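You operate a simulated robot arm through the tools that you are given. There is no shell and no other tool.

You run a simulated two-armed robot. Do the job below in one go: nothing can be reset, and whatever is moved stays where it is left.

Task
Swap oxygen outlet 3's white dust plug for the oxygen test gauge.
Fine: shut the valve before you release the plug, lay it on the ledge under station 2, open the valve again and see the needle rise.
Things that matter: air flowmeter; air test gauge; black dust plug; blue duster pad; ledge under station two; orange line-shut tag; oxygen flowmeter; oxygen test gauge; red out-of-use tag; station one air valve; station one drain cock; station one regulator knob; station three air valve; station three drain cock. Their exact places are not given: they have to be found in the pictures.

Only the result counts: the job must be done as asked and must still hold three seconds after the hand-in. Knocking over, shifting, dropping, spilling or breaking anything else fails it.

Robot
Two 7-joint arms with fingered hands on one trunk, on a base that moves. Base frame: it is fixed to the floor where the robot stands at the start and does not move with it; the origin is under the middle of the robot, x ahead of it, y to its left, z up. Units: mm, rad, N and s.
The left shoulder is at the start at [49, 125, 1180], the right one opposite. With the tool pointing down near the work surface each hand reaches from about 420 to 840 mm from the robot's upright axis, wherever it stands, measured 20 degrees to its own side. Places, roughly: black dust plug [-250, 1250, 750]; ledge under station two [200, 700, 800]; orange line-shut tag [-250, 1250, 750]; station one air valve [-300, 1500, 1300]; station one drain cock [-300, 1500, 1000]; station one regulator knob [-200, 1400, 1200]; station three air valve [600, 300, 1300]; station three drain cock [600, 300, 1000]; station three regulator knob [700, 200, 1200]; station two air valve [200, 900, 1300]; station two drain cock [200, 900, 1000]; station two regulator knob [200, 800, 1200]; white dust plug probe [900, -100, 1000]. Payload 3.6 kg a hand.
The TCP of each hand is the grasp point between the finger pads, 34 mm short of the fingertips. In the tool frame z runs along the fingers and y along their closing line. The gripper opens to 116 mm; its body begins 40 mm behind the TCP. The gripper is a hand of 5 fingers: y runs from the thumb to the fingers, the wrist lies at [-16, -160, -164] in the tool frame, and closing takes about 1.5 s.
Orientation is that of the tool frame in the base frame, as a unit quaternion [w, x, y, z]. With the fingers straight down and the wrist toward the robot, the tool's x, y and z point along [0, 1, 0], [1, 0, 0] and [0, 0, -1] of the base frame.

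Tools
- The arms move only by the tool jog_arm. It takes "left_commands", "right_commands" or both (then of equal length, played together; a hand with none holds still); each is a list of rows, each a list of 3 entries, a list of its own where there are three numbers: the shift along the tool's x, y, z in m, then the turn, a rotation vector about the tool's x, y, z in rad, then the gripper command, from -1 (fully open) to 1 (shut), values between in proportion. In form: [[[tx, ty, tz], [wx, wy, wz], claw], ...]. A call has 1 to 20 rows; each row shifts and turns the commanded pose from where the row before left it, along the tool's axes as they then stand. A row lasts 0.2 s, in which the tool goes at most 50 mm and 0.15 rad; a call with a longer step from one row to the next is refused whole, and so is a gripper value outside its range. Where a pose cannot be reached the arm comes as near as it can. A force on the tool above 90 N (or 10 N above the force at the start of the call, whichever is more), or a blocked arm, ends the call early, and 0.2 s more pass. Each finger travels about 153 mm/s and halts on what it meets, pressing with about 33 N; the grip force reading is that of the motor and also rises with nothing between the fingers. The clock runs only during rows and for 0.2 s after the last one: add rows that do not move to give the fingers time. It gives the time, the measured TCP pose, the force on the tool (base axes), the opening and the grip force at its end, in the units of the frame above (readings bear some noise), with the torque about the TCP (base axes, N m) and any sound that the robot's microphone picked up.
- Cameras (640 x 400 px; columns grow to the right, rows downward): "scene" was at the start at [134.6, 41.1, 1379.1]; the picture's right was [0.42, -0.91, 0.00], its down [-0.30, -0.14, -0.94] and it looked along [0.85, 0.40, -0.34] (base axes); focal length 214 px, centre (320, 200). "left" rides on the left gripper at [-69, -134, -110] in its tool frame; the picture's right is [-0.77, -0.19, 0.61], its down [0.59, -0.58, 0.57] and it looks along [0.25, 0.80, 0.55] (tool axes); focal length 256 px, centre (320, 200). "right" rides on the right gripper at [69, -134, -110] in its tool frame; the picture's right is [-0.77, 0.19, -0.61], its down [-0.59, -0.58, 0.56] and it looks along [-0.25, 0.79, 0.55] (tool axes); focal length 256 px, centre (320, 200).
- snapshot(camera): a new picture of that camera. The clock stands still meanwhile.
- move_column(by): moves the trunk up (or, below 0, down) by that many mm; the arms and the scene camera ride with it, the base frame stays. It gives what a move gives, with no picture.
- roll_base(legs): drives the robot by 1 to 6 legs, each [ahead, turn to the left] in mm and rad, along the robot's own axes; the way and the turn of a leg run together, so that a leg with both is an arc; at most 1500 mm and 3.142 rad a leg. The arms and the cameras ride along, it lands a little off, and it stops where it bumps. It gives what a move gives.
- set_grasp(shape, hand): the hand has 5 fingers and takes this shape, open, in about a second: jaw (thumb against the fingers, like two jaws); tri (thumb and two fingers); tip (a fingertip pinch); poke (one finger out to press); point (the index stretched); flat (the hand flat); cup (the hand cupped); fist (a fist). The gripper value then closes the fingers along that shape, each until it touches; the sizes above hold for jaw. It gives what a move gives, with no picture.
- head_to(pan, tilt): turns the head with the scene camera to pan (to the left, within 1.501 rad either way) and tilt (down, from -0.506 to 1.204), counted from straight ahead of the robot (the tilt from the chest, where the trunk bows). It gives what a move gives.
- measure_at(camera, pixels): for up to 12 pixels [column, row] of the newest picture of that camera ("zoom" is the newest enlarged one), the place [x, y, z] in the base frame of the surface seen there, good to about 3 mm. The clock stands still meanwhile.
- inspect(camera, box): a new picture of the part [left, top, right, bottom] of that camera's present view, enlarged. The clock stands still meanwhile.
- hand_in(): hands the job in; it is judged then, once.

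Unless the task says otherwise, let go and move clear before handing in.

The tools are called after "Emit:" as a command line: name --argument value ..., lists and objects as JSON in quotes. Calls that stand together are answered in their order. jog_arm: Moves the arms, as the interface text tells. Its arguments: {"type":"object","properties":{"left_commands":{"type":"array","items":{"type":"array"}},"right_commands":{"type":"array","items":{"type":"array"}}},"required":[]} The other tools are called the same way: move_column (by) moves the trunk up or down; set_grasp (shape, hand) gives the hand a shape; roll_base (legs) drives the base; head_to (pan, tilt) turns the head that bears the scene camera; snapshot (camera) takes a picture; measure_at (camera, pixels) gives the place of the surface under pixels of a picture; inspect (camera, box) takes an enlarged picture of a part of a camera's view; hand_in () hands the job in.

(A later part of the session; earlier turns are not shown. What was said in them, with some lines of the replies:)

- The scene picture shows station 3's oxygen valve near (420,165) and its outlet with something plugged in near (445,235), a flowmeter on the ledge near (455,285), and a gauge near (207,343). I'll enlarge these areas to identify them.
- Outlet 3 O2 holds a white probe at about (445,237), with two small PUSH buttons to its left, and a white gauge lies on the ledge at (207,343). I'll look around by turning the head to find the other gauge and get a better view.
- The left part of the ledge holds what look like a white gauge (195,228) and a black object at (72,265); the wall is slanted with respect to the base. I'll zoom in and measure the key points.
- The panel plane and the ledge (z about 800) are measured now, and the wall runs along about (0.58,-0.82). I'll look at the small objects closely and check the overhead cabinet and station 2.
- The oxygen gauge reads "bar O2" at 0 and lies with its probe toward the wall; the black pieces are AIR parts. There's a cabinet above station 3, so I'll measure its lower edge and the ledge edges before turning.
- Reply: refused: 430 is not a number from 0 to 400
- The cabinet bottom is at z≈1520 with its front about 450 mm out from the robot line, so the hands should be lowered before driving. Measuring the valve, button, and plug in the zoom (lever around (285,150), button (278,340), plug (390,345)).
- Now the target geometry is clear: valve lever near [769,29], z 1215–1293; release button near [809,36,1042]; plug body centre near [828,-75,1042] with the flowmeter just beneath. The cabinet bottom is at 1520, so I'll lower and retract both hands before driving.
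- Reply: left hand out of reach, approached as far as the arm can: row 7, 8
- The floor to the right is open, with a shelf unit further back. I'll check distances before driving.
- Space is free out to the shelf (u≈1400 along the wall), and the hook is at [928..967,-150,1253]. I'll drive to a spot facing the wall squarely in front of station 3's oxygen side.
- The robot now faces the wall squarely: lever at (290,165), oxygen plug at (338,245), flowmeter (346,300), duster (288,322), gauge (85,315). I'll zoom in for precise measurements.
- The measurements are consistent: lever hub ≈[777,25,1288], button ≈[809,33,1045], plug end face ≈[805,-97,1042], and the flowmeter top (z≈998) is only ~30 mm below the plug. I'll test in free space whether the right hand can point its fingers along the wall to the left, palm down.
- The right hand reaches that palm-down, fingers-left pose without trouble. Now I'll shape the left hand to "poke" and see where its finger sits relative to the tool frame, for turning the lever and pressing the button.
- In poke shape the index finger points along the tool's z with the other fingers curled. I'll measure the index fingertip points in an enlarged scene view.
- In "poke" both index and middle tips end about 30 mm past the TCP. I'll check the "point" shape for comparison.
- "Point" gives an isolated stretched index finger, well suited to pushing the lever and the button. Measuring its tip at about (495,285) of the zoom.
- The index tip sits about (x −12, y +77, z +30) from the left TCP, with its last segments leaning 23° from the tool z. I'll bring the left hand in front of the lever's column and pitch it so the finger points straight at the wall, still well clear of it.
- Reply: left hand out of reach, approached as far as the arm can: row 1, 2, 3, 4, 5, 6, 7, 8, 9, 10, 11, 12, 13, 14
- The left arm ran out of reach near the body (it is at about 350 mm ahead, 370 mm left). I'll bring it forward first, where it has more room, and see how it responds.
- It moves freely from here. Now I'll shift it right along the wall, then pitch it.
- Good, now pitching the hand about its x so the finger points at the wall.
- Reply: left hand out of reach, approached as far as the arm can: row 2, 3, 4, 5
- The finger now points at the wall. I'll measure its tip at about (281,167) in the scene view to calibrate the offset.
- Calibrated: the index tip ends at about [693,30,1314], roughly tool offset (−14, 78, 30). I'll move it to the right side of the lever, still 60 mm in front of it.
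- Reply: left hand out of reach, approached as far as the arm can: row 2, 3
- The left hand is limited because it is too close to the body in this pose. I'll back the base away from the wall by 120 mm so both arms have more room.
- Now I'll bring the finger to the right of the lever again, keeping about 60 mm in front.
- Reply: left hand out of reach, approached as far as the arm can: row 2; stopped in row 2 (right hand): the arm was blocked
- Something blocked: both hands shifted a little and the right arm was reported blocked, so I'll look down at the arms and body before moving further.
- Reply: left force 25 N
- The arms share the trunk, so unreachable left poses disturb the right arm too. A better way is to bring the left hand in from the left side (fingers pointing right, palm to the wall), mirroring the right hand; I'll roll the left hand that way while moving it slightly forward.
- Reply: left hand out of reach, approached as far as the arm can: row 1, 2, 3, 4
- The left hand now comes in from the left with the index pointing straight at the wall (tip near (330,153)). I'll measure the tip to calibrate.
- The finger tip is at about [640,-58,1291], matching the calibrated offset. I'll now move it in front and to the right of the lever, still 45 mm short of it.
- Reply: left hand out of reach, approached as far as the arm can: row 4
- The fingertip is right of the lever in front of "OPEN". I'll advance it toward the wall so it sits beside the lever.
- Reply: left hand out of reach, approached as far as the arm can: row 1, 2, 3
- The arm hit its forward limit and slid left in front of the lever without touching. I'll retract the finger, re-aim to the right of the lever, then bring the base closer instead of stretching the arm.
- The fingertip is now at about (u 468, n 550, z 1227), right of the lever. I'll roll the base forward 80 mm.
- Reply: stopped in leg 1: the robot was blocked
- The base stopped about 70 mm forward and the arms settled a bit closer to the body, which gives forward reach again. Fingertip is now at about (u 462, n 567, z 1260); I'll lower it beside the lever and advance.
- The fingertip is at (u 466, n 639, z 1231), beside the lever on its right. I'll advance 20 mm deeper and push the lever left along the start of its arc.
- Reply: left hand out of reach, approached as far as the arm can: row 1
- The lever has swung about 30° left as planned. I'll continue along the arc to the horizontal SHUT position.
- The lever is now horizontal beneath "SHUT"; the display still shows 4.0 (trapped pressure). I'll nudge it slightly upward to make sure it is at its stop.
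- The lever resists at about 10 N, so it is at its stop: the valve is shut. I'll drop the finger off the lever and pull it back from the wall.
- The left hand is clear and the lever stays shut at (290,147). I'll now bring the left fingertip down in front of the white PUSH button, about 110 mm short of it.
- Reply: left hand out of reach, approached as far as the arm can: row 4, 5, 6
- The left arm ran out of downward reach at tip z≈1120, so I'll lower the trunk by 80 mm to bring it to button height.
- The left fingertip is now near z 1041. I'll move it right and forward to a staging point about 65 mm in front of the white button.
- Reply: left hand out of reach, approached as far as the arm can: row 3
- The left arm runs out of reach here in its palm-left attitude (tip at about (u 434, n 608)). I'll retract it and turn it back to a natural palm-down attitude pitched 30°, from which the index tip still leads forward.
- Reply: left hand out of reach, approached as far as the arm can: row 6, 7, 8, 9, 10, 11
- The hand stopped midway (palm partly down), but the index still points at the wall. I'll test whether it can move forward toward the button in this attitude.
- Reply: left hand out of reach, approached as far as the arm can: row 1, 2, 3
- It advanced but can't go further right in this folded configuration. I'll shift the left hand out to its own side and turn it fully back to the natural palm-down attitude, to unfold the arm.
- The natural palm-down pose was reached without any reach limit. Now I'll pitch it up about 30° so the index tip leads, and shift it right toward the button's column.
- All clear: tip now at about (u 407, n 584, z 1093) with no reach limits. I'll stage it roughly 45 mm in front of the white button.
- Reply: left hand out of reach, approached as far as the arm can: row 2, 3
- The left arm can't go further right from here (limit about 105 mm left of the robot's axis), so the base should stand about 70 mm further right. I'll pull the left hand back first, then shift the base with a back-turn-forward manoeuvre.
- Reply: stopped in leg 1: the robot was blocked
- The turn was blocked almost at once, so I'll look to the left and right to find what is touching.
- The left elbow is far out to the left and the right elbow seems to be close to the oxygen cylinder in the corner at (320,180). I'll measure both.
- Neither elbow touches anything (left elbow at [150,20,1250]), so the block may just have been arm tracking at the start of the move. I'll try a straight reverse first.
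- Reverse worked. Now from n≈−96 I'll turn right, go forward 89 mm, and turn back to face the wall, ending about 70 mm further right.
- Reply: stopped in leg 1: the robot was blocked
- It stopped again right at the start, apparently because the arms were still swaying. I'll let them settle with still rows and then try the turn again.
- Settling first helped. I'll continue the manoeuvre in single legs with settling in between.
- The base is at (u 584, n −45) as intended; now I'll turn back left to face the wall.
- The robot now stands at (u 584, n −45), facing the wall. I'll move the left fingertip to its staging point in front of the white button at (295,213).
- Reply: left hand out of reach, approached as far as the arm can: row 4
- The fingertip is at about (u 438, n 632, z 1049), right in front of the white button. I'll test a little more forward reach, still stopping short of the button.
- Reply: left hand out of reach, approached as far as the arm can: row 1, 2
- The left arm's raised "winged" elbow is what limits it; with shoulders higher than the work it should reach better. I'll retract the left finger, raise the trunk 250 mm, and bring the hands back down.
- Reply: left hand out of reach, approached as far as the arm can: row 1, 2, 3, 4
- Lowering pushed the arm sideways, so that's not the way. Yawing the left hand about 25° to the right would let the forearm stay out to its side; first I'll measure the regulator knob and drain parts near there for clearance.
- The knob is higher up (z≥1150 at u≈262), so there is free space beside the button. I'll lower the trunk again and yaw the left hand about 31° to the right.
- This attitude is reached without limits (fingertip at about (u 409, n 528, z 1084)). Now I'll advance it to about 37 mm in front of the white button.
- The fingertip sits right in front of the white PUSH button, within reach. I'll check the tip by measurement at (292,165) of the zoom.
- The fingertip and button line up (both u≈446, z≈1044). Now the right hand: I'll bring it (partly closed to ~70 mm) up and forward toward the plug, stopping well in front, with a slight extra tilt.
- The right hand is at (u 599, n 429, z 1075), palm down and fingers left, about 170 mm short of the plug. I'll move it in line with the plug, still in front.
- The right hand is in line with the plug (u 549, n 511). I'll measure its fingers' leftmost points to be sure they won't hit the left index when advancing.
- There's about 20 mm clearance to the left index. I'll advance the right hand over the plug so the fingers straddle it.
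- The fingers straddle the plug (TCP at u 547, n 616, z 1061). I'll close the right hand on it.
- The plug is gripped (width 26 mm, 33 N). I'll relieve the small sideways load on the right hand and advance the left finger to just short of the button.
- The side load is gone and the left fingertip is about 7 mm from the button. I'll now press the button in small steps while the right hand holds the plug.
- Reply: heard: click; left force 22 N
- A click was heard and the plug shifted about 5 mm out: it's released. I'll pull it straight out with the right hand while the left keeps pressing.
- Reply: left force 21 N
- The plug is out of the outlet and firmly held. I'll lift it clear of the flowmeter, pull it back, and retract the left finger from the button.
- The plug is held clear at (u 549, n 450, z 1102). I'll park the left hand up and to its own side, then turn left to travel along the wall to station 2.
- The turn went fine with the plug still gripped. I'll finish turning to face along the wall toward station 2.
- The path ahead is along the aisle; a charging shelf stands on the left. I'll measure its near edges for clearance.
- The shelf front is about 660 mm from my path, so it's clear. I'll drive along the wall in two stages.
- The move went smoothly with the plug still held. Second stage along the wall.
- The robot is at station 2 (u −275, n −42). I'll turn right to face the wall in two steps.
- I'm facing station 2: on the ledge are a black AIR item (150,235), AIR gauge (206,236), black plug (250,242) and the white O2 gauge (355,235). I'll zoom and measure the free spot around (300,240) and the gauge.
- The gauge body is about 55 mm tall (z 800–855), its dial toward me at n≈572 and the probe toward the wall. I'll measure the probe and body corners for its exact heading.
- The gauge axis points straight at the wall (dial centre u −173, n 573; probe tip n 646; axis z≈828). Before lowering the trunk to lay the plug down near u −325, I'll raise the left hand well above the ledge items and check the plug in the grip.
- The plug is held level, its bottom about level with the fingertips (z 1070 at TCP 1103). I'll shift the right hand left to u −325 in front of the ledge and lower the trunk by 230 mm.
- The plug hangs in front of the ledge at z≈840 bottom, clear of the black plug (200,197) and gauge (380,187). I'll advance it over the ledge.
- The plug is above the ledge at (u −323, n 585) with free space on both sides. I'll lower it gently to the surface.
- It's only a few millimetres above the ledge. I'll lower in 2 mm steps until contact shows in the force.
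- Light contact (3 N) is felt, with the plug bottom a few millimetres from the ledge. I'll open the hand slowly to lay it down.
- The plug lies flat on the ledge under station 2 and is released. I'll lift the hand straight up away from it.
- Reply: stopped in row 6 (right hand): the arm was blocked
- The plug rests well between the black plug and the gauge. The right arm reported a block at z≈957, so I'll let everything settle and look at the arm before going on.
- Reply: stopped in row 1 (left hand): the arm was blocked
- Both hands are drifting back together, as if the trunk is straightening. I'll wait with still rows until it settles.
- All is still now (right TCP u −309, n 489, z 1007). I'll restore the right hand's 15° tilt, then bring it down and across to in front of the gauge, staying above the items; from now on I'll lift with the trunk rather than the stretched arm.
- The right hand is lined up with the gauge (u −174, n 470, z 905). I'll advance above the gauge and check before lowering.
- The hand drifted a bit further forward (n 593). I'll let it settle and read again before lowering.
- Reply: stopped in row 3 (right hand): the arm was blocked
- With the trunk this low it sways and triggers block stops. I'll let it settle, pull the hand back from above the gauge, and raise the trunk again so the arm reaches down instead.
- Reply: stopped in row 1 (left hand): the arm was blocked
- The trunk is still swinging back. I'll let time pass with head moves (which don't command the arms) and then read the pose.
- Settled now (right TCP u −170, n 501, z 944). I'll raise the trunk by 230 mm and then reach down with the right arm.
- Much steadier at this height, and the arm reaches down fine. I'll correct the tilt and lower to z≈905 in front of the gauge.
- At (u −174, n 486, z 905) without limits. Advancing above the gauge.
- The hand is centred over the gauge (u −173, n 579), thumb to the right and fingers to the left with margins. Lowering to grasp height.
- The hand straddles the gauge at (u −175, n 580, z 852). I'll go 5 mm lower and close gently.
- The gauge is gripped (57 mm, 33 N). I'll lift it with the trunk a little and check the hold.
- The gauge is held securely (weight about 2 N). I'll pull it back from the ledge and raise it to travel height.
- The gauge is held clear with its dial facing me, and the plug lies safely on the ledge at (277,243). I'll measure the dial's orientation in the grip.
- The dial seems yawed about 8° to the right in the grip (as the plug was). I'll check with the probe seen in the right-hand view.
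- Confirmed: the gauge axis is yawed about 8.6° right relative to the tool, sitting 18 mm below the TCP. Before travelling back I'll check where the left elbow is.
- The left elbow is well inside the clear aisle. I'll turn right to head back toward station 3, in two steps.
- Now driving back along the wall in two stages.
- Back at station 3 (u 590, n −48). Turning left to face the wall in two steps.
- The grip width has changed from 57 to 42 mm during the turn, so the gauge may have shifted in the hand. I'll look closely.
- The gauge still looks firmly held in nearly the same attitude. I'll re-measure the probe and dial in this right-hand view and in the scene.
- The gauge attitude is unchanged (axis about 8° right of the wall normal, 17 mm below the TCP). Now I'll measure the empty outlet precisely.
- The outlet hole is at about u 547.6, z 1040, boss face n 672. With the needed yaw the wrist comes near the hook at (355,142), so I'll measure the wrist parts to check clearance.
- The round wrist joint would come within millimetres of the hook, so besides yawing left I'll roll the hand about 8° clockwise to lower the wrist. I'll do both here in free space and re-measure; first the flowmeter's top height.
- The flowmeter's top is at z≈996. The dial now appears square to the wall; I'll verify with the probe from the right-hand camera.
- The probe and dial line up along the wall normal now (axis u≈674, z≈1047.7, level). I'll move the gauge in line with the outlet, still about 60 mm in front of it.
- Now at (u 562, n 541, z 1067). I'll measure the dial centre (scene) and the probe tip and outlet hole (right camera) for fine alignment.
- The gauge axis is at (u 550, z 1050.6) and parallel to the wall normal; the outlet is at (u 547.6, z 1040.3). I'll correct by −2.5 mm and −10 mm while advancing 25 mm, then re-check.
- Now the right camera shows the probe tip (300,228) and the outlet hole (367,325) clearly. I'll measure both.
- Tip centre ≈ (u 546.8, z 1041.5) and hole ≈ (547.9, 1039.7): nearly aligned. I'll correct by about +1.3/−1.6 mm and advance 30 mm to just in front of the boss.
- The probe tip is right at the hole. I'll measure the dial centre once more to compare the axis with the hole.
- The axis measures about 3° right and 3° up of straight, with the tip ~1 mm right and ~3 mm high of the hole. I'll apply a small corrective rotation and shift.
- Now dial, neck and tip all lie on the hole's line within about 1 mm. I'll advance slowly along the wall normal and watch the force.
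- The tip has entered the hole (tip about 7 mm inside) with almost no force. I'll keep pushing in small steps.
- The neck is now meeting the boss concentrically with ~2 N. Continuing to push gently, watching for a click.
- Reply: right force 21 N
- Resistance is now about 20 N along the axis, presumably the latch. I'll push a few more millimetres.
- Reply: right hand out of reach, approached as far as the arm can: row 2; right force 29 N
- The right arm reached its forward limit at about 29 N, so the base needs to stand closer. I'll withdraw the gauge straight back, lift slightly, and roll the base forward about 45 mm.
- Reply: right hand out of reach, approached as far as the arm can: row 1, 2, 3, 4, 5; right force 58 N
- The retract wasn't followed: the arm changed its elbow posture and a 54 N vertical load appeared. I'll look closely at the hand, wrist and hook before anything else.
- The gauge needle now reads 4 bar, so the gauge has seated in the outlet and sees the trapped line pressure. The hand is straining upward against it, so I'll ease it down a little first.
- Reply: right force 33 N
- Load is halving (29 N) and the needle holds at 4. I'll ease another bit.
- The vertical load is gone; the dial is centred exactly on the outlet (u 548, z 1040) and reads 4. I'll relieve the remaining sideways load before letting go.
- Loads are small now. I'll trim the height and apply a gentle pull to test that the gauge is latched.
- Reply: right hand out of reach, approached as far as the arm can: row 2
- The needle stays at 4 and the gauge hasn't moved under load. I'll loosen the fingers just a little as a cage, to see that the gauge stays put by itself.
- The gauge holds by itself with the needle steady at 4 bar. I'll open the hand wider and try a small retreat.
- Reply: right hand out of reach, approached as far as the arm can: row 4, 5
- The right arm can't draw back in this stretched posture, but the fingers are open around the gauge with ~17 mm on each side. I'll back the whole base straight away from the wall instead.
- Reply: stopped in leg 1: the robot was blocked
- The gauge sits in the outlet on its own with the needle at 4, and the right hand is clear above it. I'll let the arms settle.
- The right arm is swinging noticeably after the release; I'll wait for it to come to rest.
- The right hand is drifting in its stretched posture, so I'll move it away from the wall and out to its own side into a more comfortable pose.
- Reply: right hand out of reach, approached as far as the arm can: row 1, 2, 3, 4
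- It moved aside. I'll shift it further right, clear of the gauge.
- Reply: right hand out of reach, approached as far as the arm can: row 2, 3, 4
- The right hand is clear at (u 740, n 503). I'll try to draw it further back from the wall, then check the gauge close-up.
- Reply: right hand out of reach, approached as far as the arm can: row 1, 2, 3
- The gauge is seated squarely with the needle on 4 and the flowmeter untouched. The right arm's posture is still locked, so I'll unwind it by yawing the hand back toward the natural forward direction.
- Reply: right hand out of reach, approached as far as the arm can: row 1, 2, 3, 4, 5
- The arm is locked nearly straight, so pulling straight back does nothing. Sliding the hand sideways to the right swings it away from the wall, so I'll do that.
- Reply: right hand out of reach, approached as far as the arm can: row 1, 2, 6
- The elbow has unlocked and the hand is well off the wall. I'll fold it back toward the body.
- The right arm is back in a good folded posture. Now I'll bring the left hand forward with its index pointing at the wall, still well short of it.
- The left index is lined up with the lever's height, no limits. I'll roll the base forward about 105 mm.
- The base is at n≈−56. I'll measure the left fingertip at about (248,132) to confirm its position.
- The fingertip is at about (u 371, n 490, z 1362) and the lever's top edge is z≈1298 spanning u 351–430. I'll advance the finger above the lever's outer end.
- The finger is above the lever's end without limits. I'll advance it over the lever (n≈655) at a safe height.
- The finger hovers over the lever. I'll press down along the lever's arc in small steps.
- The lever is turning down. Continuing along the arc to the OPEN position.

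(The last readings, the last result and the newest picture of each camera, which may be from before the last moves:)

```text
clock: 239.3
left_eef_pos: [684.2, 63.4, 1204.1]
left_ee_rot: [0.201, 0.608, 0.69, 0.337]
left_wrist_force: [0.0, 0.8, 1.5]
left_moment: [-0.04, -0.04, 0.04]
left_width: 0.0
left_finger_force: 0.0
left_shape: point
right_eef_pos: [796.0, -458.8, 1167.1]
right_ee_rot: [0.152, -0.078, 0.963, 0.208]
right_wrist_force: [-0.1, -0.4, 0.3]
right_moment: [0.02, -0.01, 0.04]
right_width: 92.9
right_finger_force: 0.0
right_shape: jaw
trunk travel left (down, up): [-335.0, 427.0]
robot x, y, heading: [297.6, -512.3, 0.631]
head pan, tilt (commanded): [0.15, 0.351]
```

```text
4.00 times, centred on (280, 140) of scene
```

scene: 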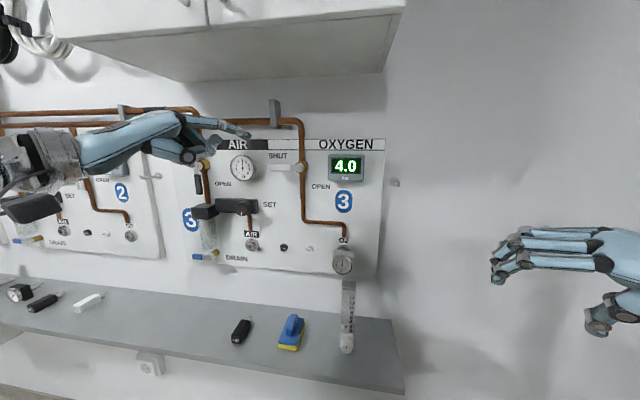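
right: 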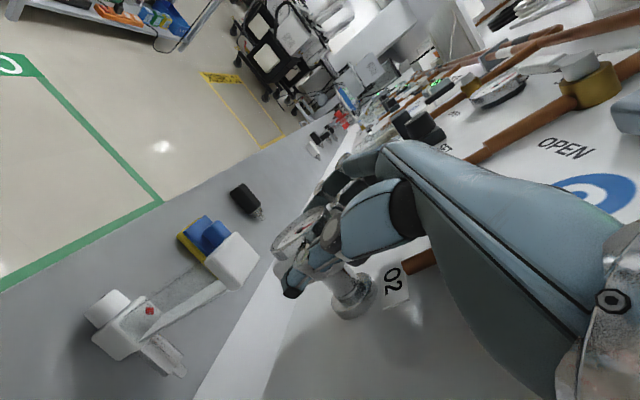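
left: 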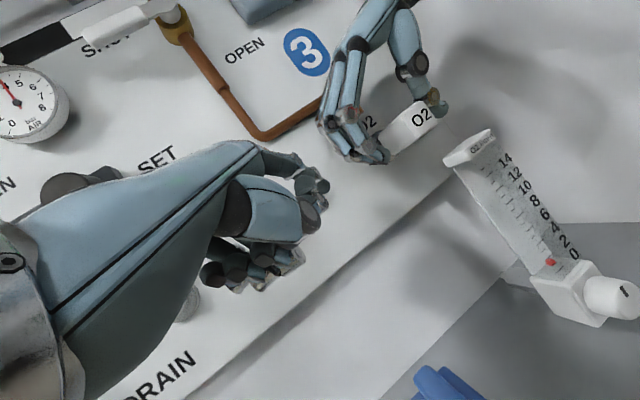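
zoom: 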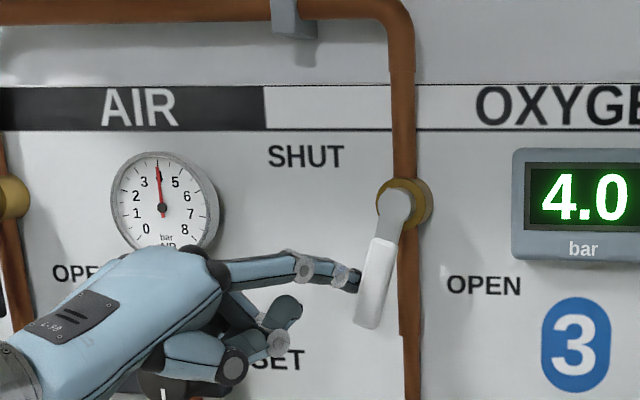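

Nearly there (about 17° left). Final pushes to the vertical OPEN stop.

Emit:
jog_arm --left_commands '[[[-0.0138, 0.0007, 0.0078], [0, 0, 0], -1], [[-0.0048, 0.0009, 0.0021], [0, 0, 0], -1], [[0, 0, 0], [0, 0, 0], -1]]'

Emit:
inspect --camera "scene" --box '[200, 90, 360, 190]'

```text
clock: 240.1
left_eef_pos: [695.1, 47.4, 1196.8]
left_ee_rot: [0.202, 0.607, 0.69, 0.338]
left_wrist_force: [-1.2, 3.9, 1.8]
left_moment: [-0.15, -0.18, 0.33]
left_width: 107.9
left_finger_force: 0.2
left_shape: point
right_eef_pos: [795.1, -457.2, 1167.8]
right_ee_rot: [0.152, -0.079, 0.963, 0.208]
right_wrist_force: [0.5, -0.5, -0.7]
right_moment: [-0.04, -0.03, 0.03]
right_width: 92.9
right_finger_force: 0.0
right_shape: jaw
trunk travel left (down, up): [-335.0, 427.0]
robot x, y, heading: [296.0, -512.2, 0.635]
head pan, tilt (commanded): [0.15, 0.351]
```

```text
4.00 times, centred on (280, 140) of scene
```

zoom: 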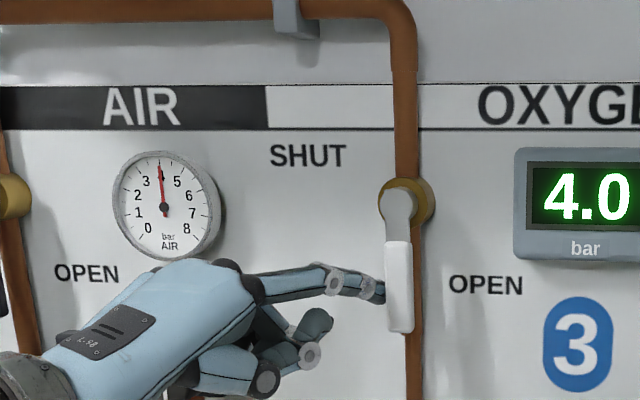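

The lever looks vertical; I'll nudge it a few millimetres more to confirm it's at the stop.

Emit:
jog_arm --left_commands '[[[-0.004, 0.0017, 0.001], [0, 0, 0], -1], [[-0.004, 0.0017, 0.001], [0, 0, 0], -1], [[0, 0, 0], [0, 0, 0], -1]]'

Emit:
inspect --camera "scene" --box '[200, 90, 360, 190]'

Emit:
measure_at --camera "zoom" --pixels '[[400, 200], [400, 250], [400, 290], [400, 325], [390, 320], [410, 320], [390, 260], [410, 260]]'

```text
clock: 240.9
left_eef_pos: [701.0, 42.2, 1195.8]
left_ee_rot: [0.203, 0.608, 0.69, 0.337]
left_wrist_force: [-7.5, 12.1, 1.5]
left_moment: [-0.42, -0.4, 0.91]
left_width: 107.9
left_finger_force: 0.0
left_shape: point
right_eef_pos: [794.1, -456.3, 1168.6]
right_ee_rot: [0.151, -0.079, 0.963, 0.207]
right_wrist_force: [0.7, 0.4, -0.5]
right_moment: [0.0, -0.01, 0.0]
right_width: 92.8
right_finger_force: 0.1
right_shape: jaw
trunk travel left (down, up): [-335.0, 427.0]
robot x, y, heading: [296.5, -510.5, 0.639]
head pan, tilt (commanded): [0.15, 0.351]
```

```text
4.00 times, centred on (280, 140) of scene
```

zoom: 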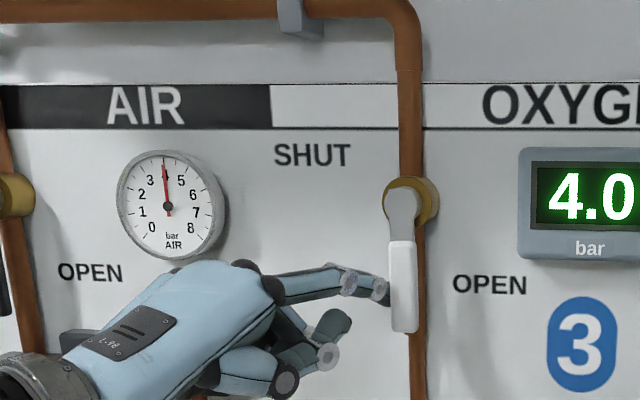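

```text
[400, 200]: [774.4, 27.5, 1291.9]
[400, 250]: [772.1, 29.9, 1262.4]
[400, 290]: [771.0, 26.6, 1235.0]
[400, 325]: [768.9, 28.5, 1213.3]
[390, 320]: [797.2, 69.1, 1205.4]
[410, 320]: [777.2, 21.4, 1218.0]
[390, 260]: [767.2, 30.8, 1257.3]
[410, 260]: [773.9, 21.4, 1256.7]
```

The lever is at its OPEN stop (14 N resistance). I'll back the finger off to the left and withdraw from the panel.

Emit:
jog_arm --left_commands '[[[0.012, -0.005, -0.003], [0, 0, 0], -1], [[-0.0084, -0.0118, -0.0138], [0, 0, 0], -1], [[-0.0126, -0.0177, -0.0207], [0, 0, 0], -1], [[-0.0126, -0.0177, -0.0207], [0, 0, 0], -1], [[-0.0126, -0.0177, -0.0207], [0, 0, 0], -1], [[0, 0, 0], [0, 0, 0], -1], [[0, 0, 0], [0, 0, 0], -1]]'

Emit:
head_to --pan 0.1 --tilt 0.45

Emit:
snapshot --camera "scene"

Emit:
inspect --camera "scene" --box '[280, 110, 400, 250]'

```text
clock: 242.5
left_eef_pos: [605.1, -13.5, 1197.9]
left_ee_rot: [0.201, 0.607, 0.69, 0.339]
left_wrist_force: [0.1, 0.7, -0.3]
left_moment: [0.0, 0.02, 0.0]
left_width: 107.8
left_finger_force: 0.0
left_shape: point
right_eef_pos: [794.0, -459.1, 1168.0]
right_ee_rot: [0.151, -0.079, 0.963, 0.209]
right_wrist_force: [-0.2, -0.3, 0.3]
right_moment: [0.03, -0.01, -0.04]
right_width: 92.8
right_finger_force: 0.1
right_shape: jaw
trunk travel left (down, up): [-335.0, 427.0]
robot x, y, heading: [294.4, -511.6, 0.629]
head pan, tilt (commanded): [0.15, 0.351]
```

```text
clock: 243.2
left_eef_pos: [604.2, -13.2, 1198.7]
left_ee_rot: [0.202, 0.607, 0.69, 0.34]
left_wrist_force: [0.3, -0.4, -0.4]
left_moment: [0.0, -0.01, 0.0]
left_width: 107.9
left_finger_force: 0.0
left_shape: point
right_eef_pos: [793.9, -458.0, 1166.4]
right_ee_rot: [0.151, -0.08, 0.963, 0.209]
right_wrist_force: [-0.3, 0.0, -0.2]
right_moment: [0.01, 0.0, -0.02]
right_width: 92.8
right_finger_force: 0.1
right_shape: jaw
trunk travel left (down, up): [-335.0, 427.0]
robot x, y, heading: [293.9, -510.8, 0.636]
head pan, tilt (commanded): [0.099, 0.45]
```

```text
taken
```

scene: 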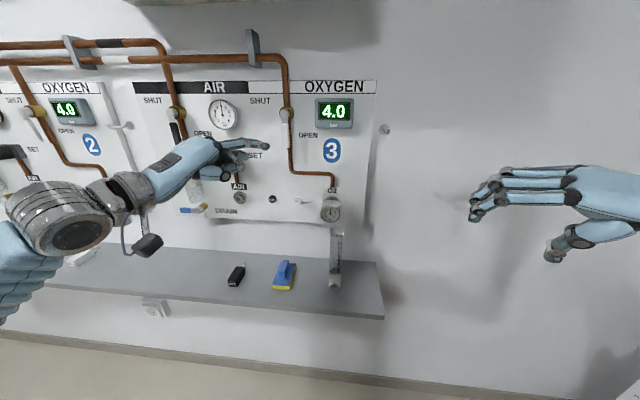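

```text
2.86 times, centred on (340, 180) of scene
```

zoom: 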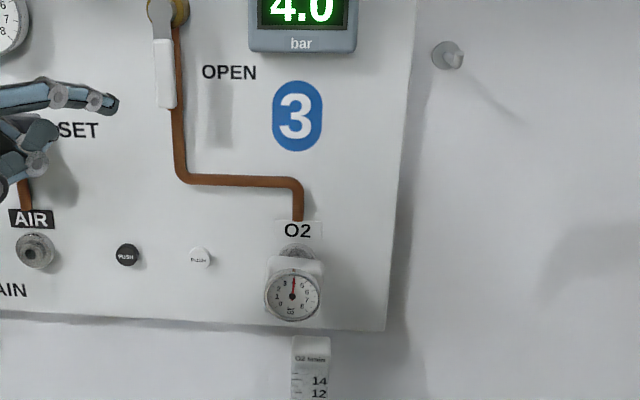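

The lever is open, the gauge is in outlet 3 with its needle at 4, and nothing else has moved. I'll draw the left hand further back and take a last careful look at everything.

Emit:
jog_arm --left_commands '[[[-0.0126, -0.0177, -0.0207], [0, 0, 0], -1], [[-0.0126, -0.0177, -0.0207], [0, 0, 0], -1], [[-0.0126, -0.0177, -0.0207], [0, 0, 0], -1], [[0, 0, 0], [0, 0, 0], -1], [[0, 0, 0], [0, 0, 0], -1], [[0, 0, 0], [0, 0, 0], -1]]'

Emit:
inspect --camera "scene" --box '[300, 180, 364, 240]'

Emit:
head_to --pan 0.7 --tilt 0.5

Emit:
snapshot --camera "scene"

```text
clock: 244.6
left_eef_pos: [531.9, -64.9, 1196.2]
left_ee_rot: [0.202, 0.608, 0.69, 0.338]
left_wrist_force: [-0.7, -0.6, -0.4]
left_moment: [-0.01, 0.01, 0.03]
left_width: 107.8
left_finger_force: 0.0
left_shape: point
right_eef_pos: [794.5, -459.8, 1167.4]
right_ee_rot: [0.152, -0.078, 0.963, 0.208]
right_wrist_force: [-0.5, -0.8, 1.1]
right_moment: [0.02, 0.01, 0.02]
right_width: 92.8
right_finger_force: 0.2
right_shape: jaw
trunk travel left (down, up): [-335.0, 427.0]
robot x, y, heading: [298.7, -513.1, 0.632]
head pan, tilt (commanded): [0.099, 0.45]
```

```text
6.67 times, centred on (332, 210) of scene
```

zoom: 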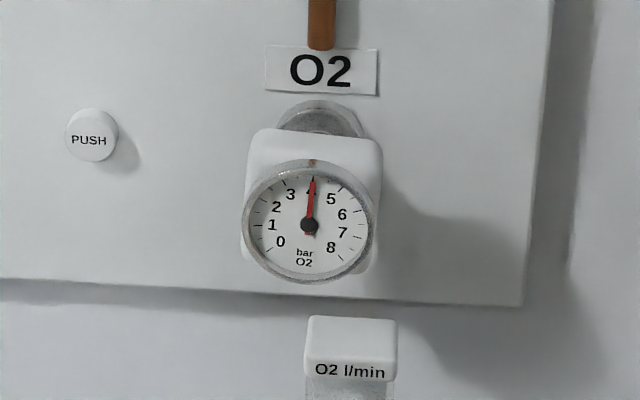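

```text
clock: 245.6
left_eef_pos: [532.9, -65.0, 1195.7]
left_ee_rot: [0.201, 0.607, 0.69, 0.339]
left_wrist_force: [1.0, 0.2, 0.6]
left_moment: [-0.01, 0.0, -0.02]
left_width: 107.9
left_finger_force: 0.0
left_shape: point
right_eef_pos: [794.3, -459.4, 1166.8]
right_ee_rot: [0.152, -0.079, 0.963, 0.208]
right_wrist_force: [-0.7, -0.7, 0.2]
right_moment: [-0.01, 0.0, 0.02]
right_width: 92.7
right_finger_force: 0.1
right_shape: jaw
trunk travel left (down, up): [-335.0, 427.0]
robot x, y, heading: [298.1, -512.3, 0.626]
head pan, tilt (commanded): [0.7, 0.499]
```

```text
taken
```

scene: 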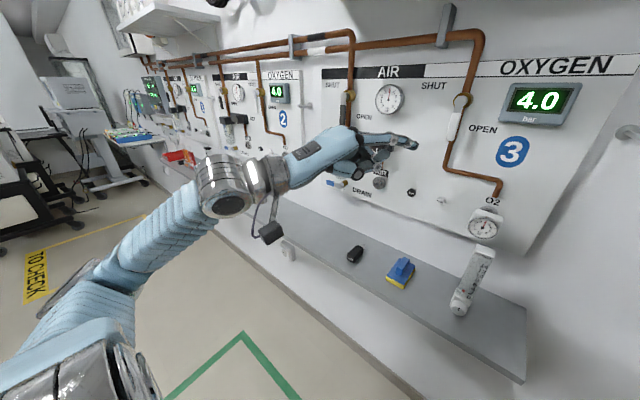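

Final check: lever down at OPEN, display 4.0, O2 test gauge seated in outlet 3 with its needle at 4, flowmeter, duster and AIR plug unmoved, the white plug lying on the ledge under station 2, and both hands clear. I'm handing in.

Emit:
hand_in

```text
The job is handed in.
```

The oxygen test gauge is now in outlet 3 in place of the white dust plug. The valve is open again and the needle reads 4 bar.

- **Valve:** I shut the outlet 3 oxygen valve against its stop before pressing the release button. After the gauge was in, I opened it again to its stop.
- **Plug:** it came out with a click and was laid flat on the ledge under station 2, between the black AIR plug and where the gauge had been. The robot's arm hid it in my last picture, but it was in place when I last saw it a few minutes earlier.
- **Needle:** it rose from 0 to 4 as the gauge seated, before I reopened the valve, most likely from pressure trapped in the line. It stayed at 4 after opening, so I did not see a separate rise at that moment.
- **Gauge hold:** I heard no click when the gauge went in. It stayed put through about 50 N of accidental upward load and after I let go, but I did not get a clean pull test of the latch.
- **Everything else:** the flowmeter, duster pad, AIR plug and other valves looked unmoved in the last pictures. Both hands are clear of the panel.
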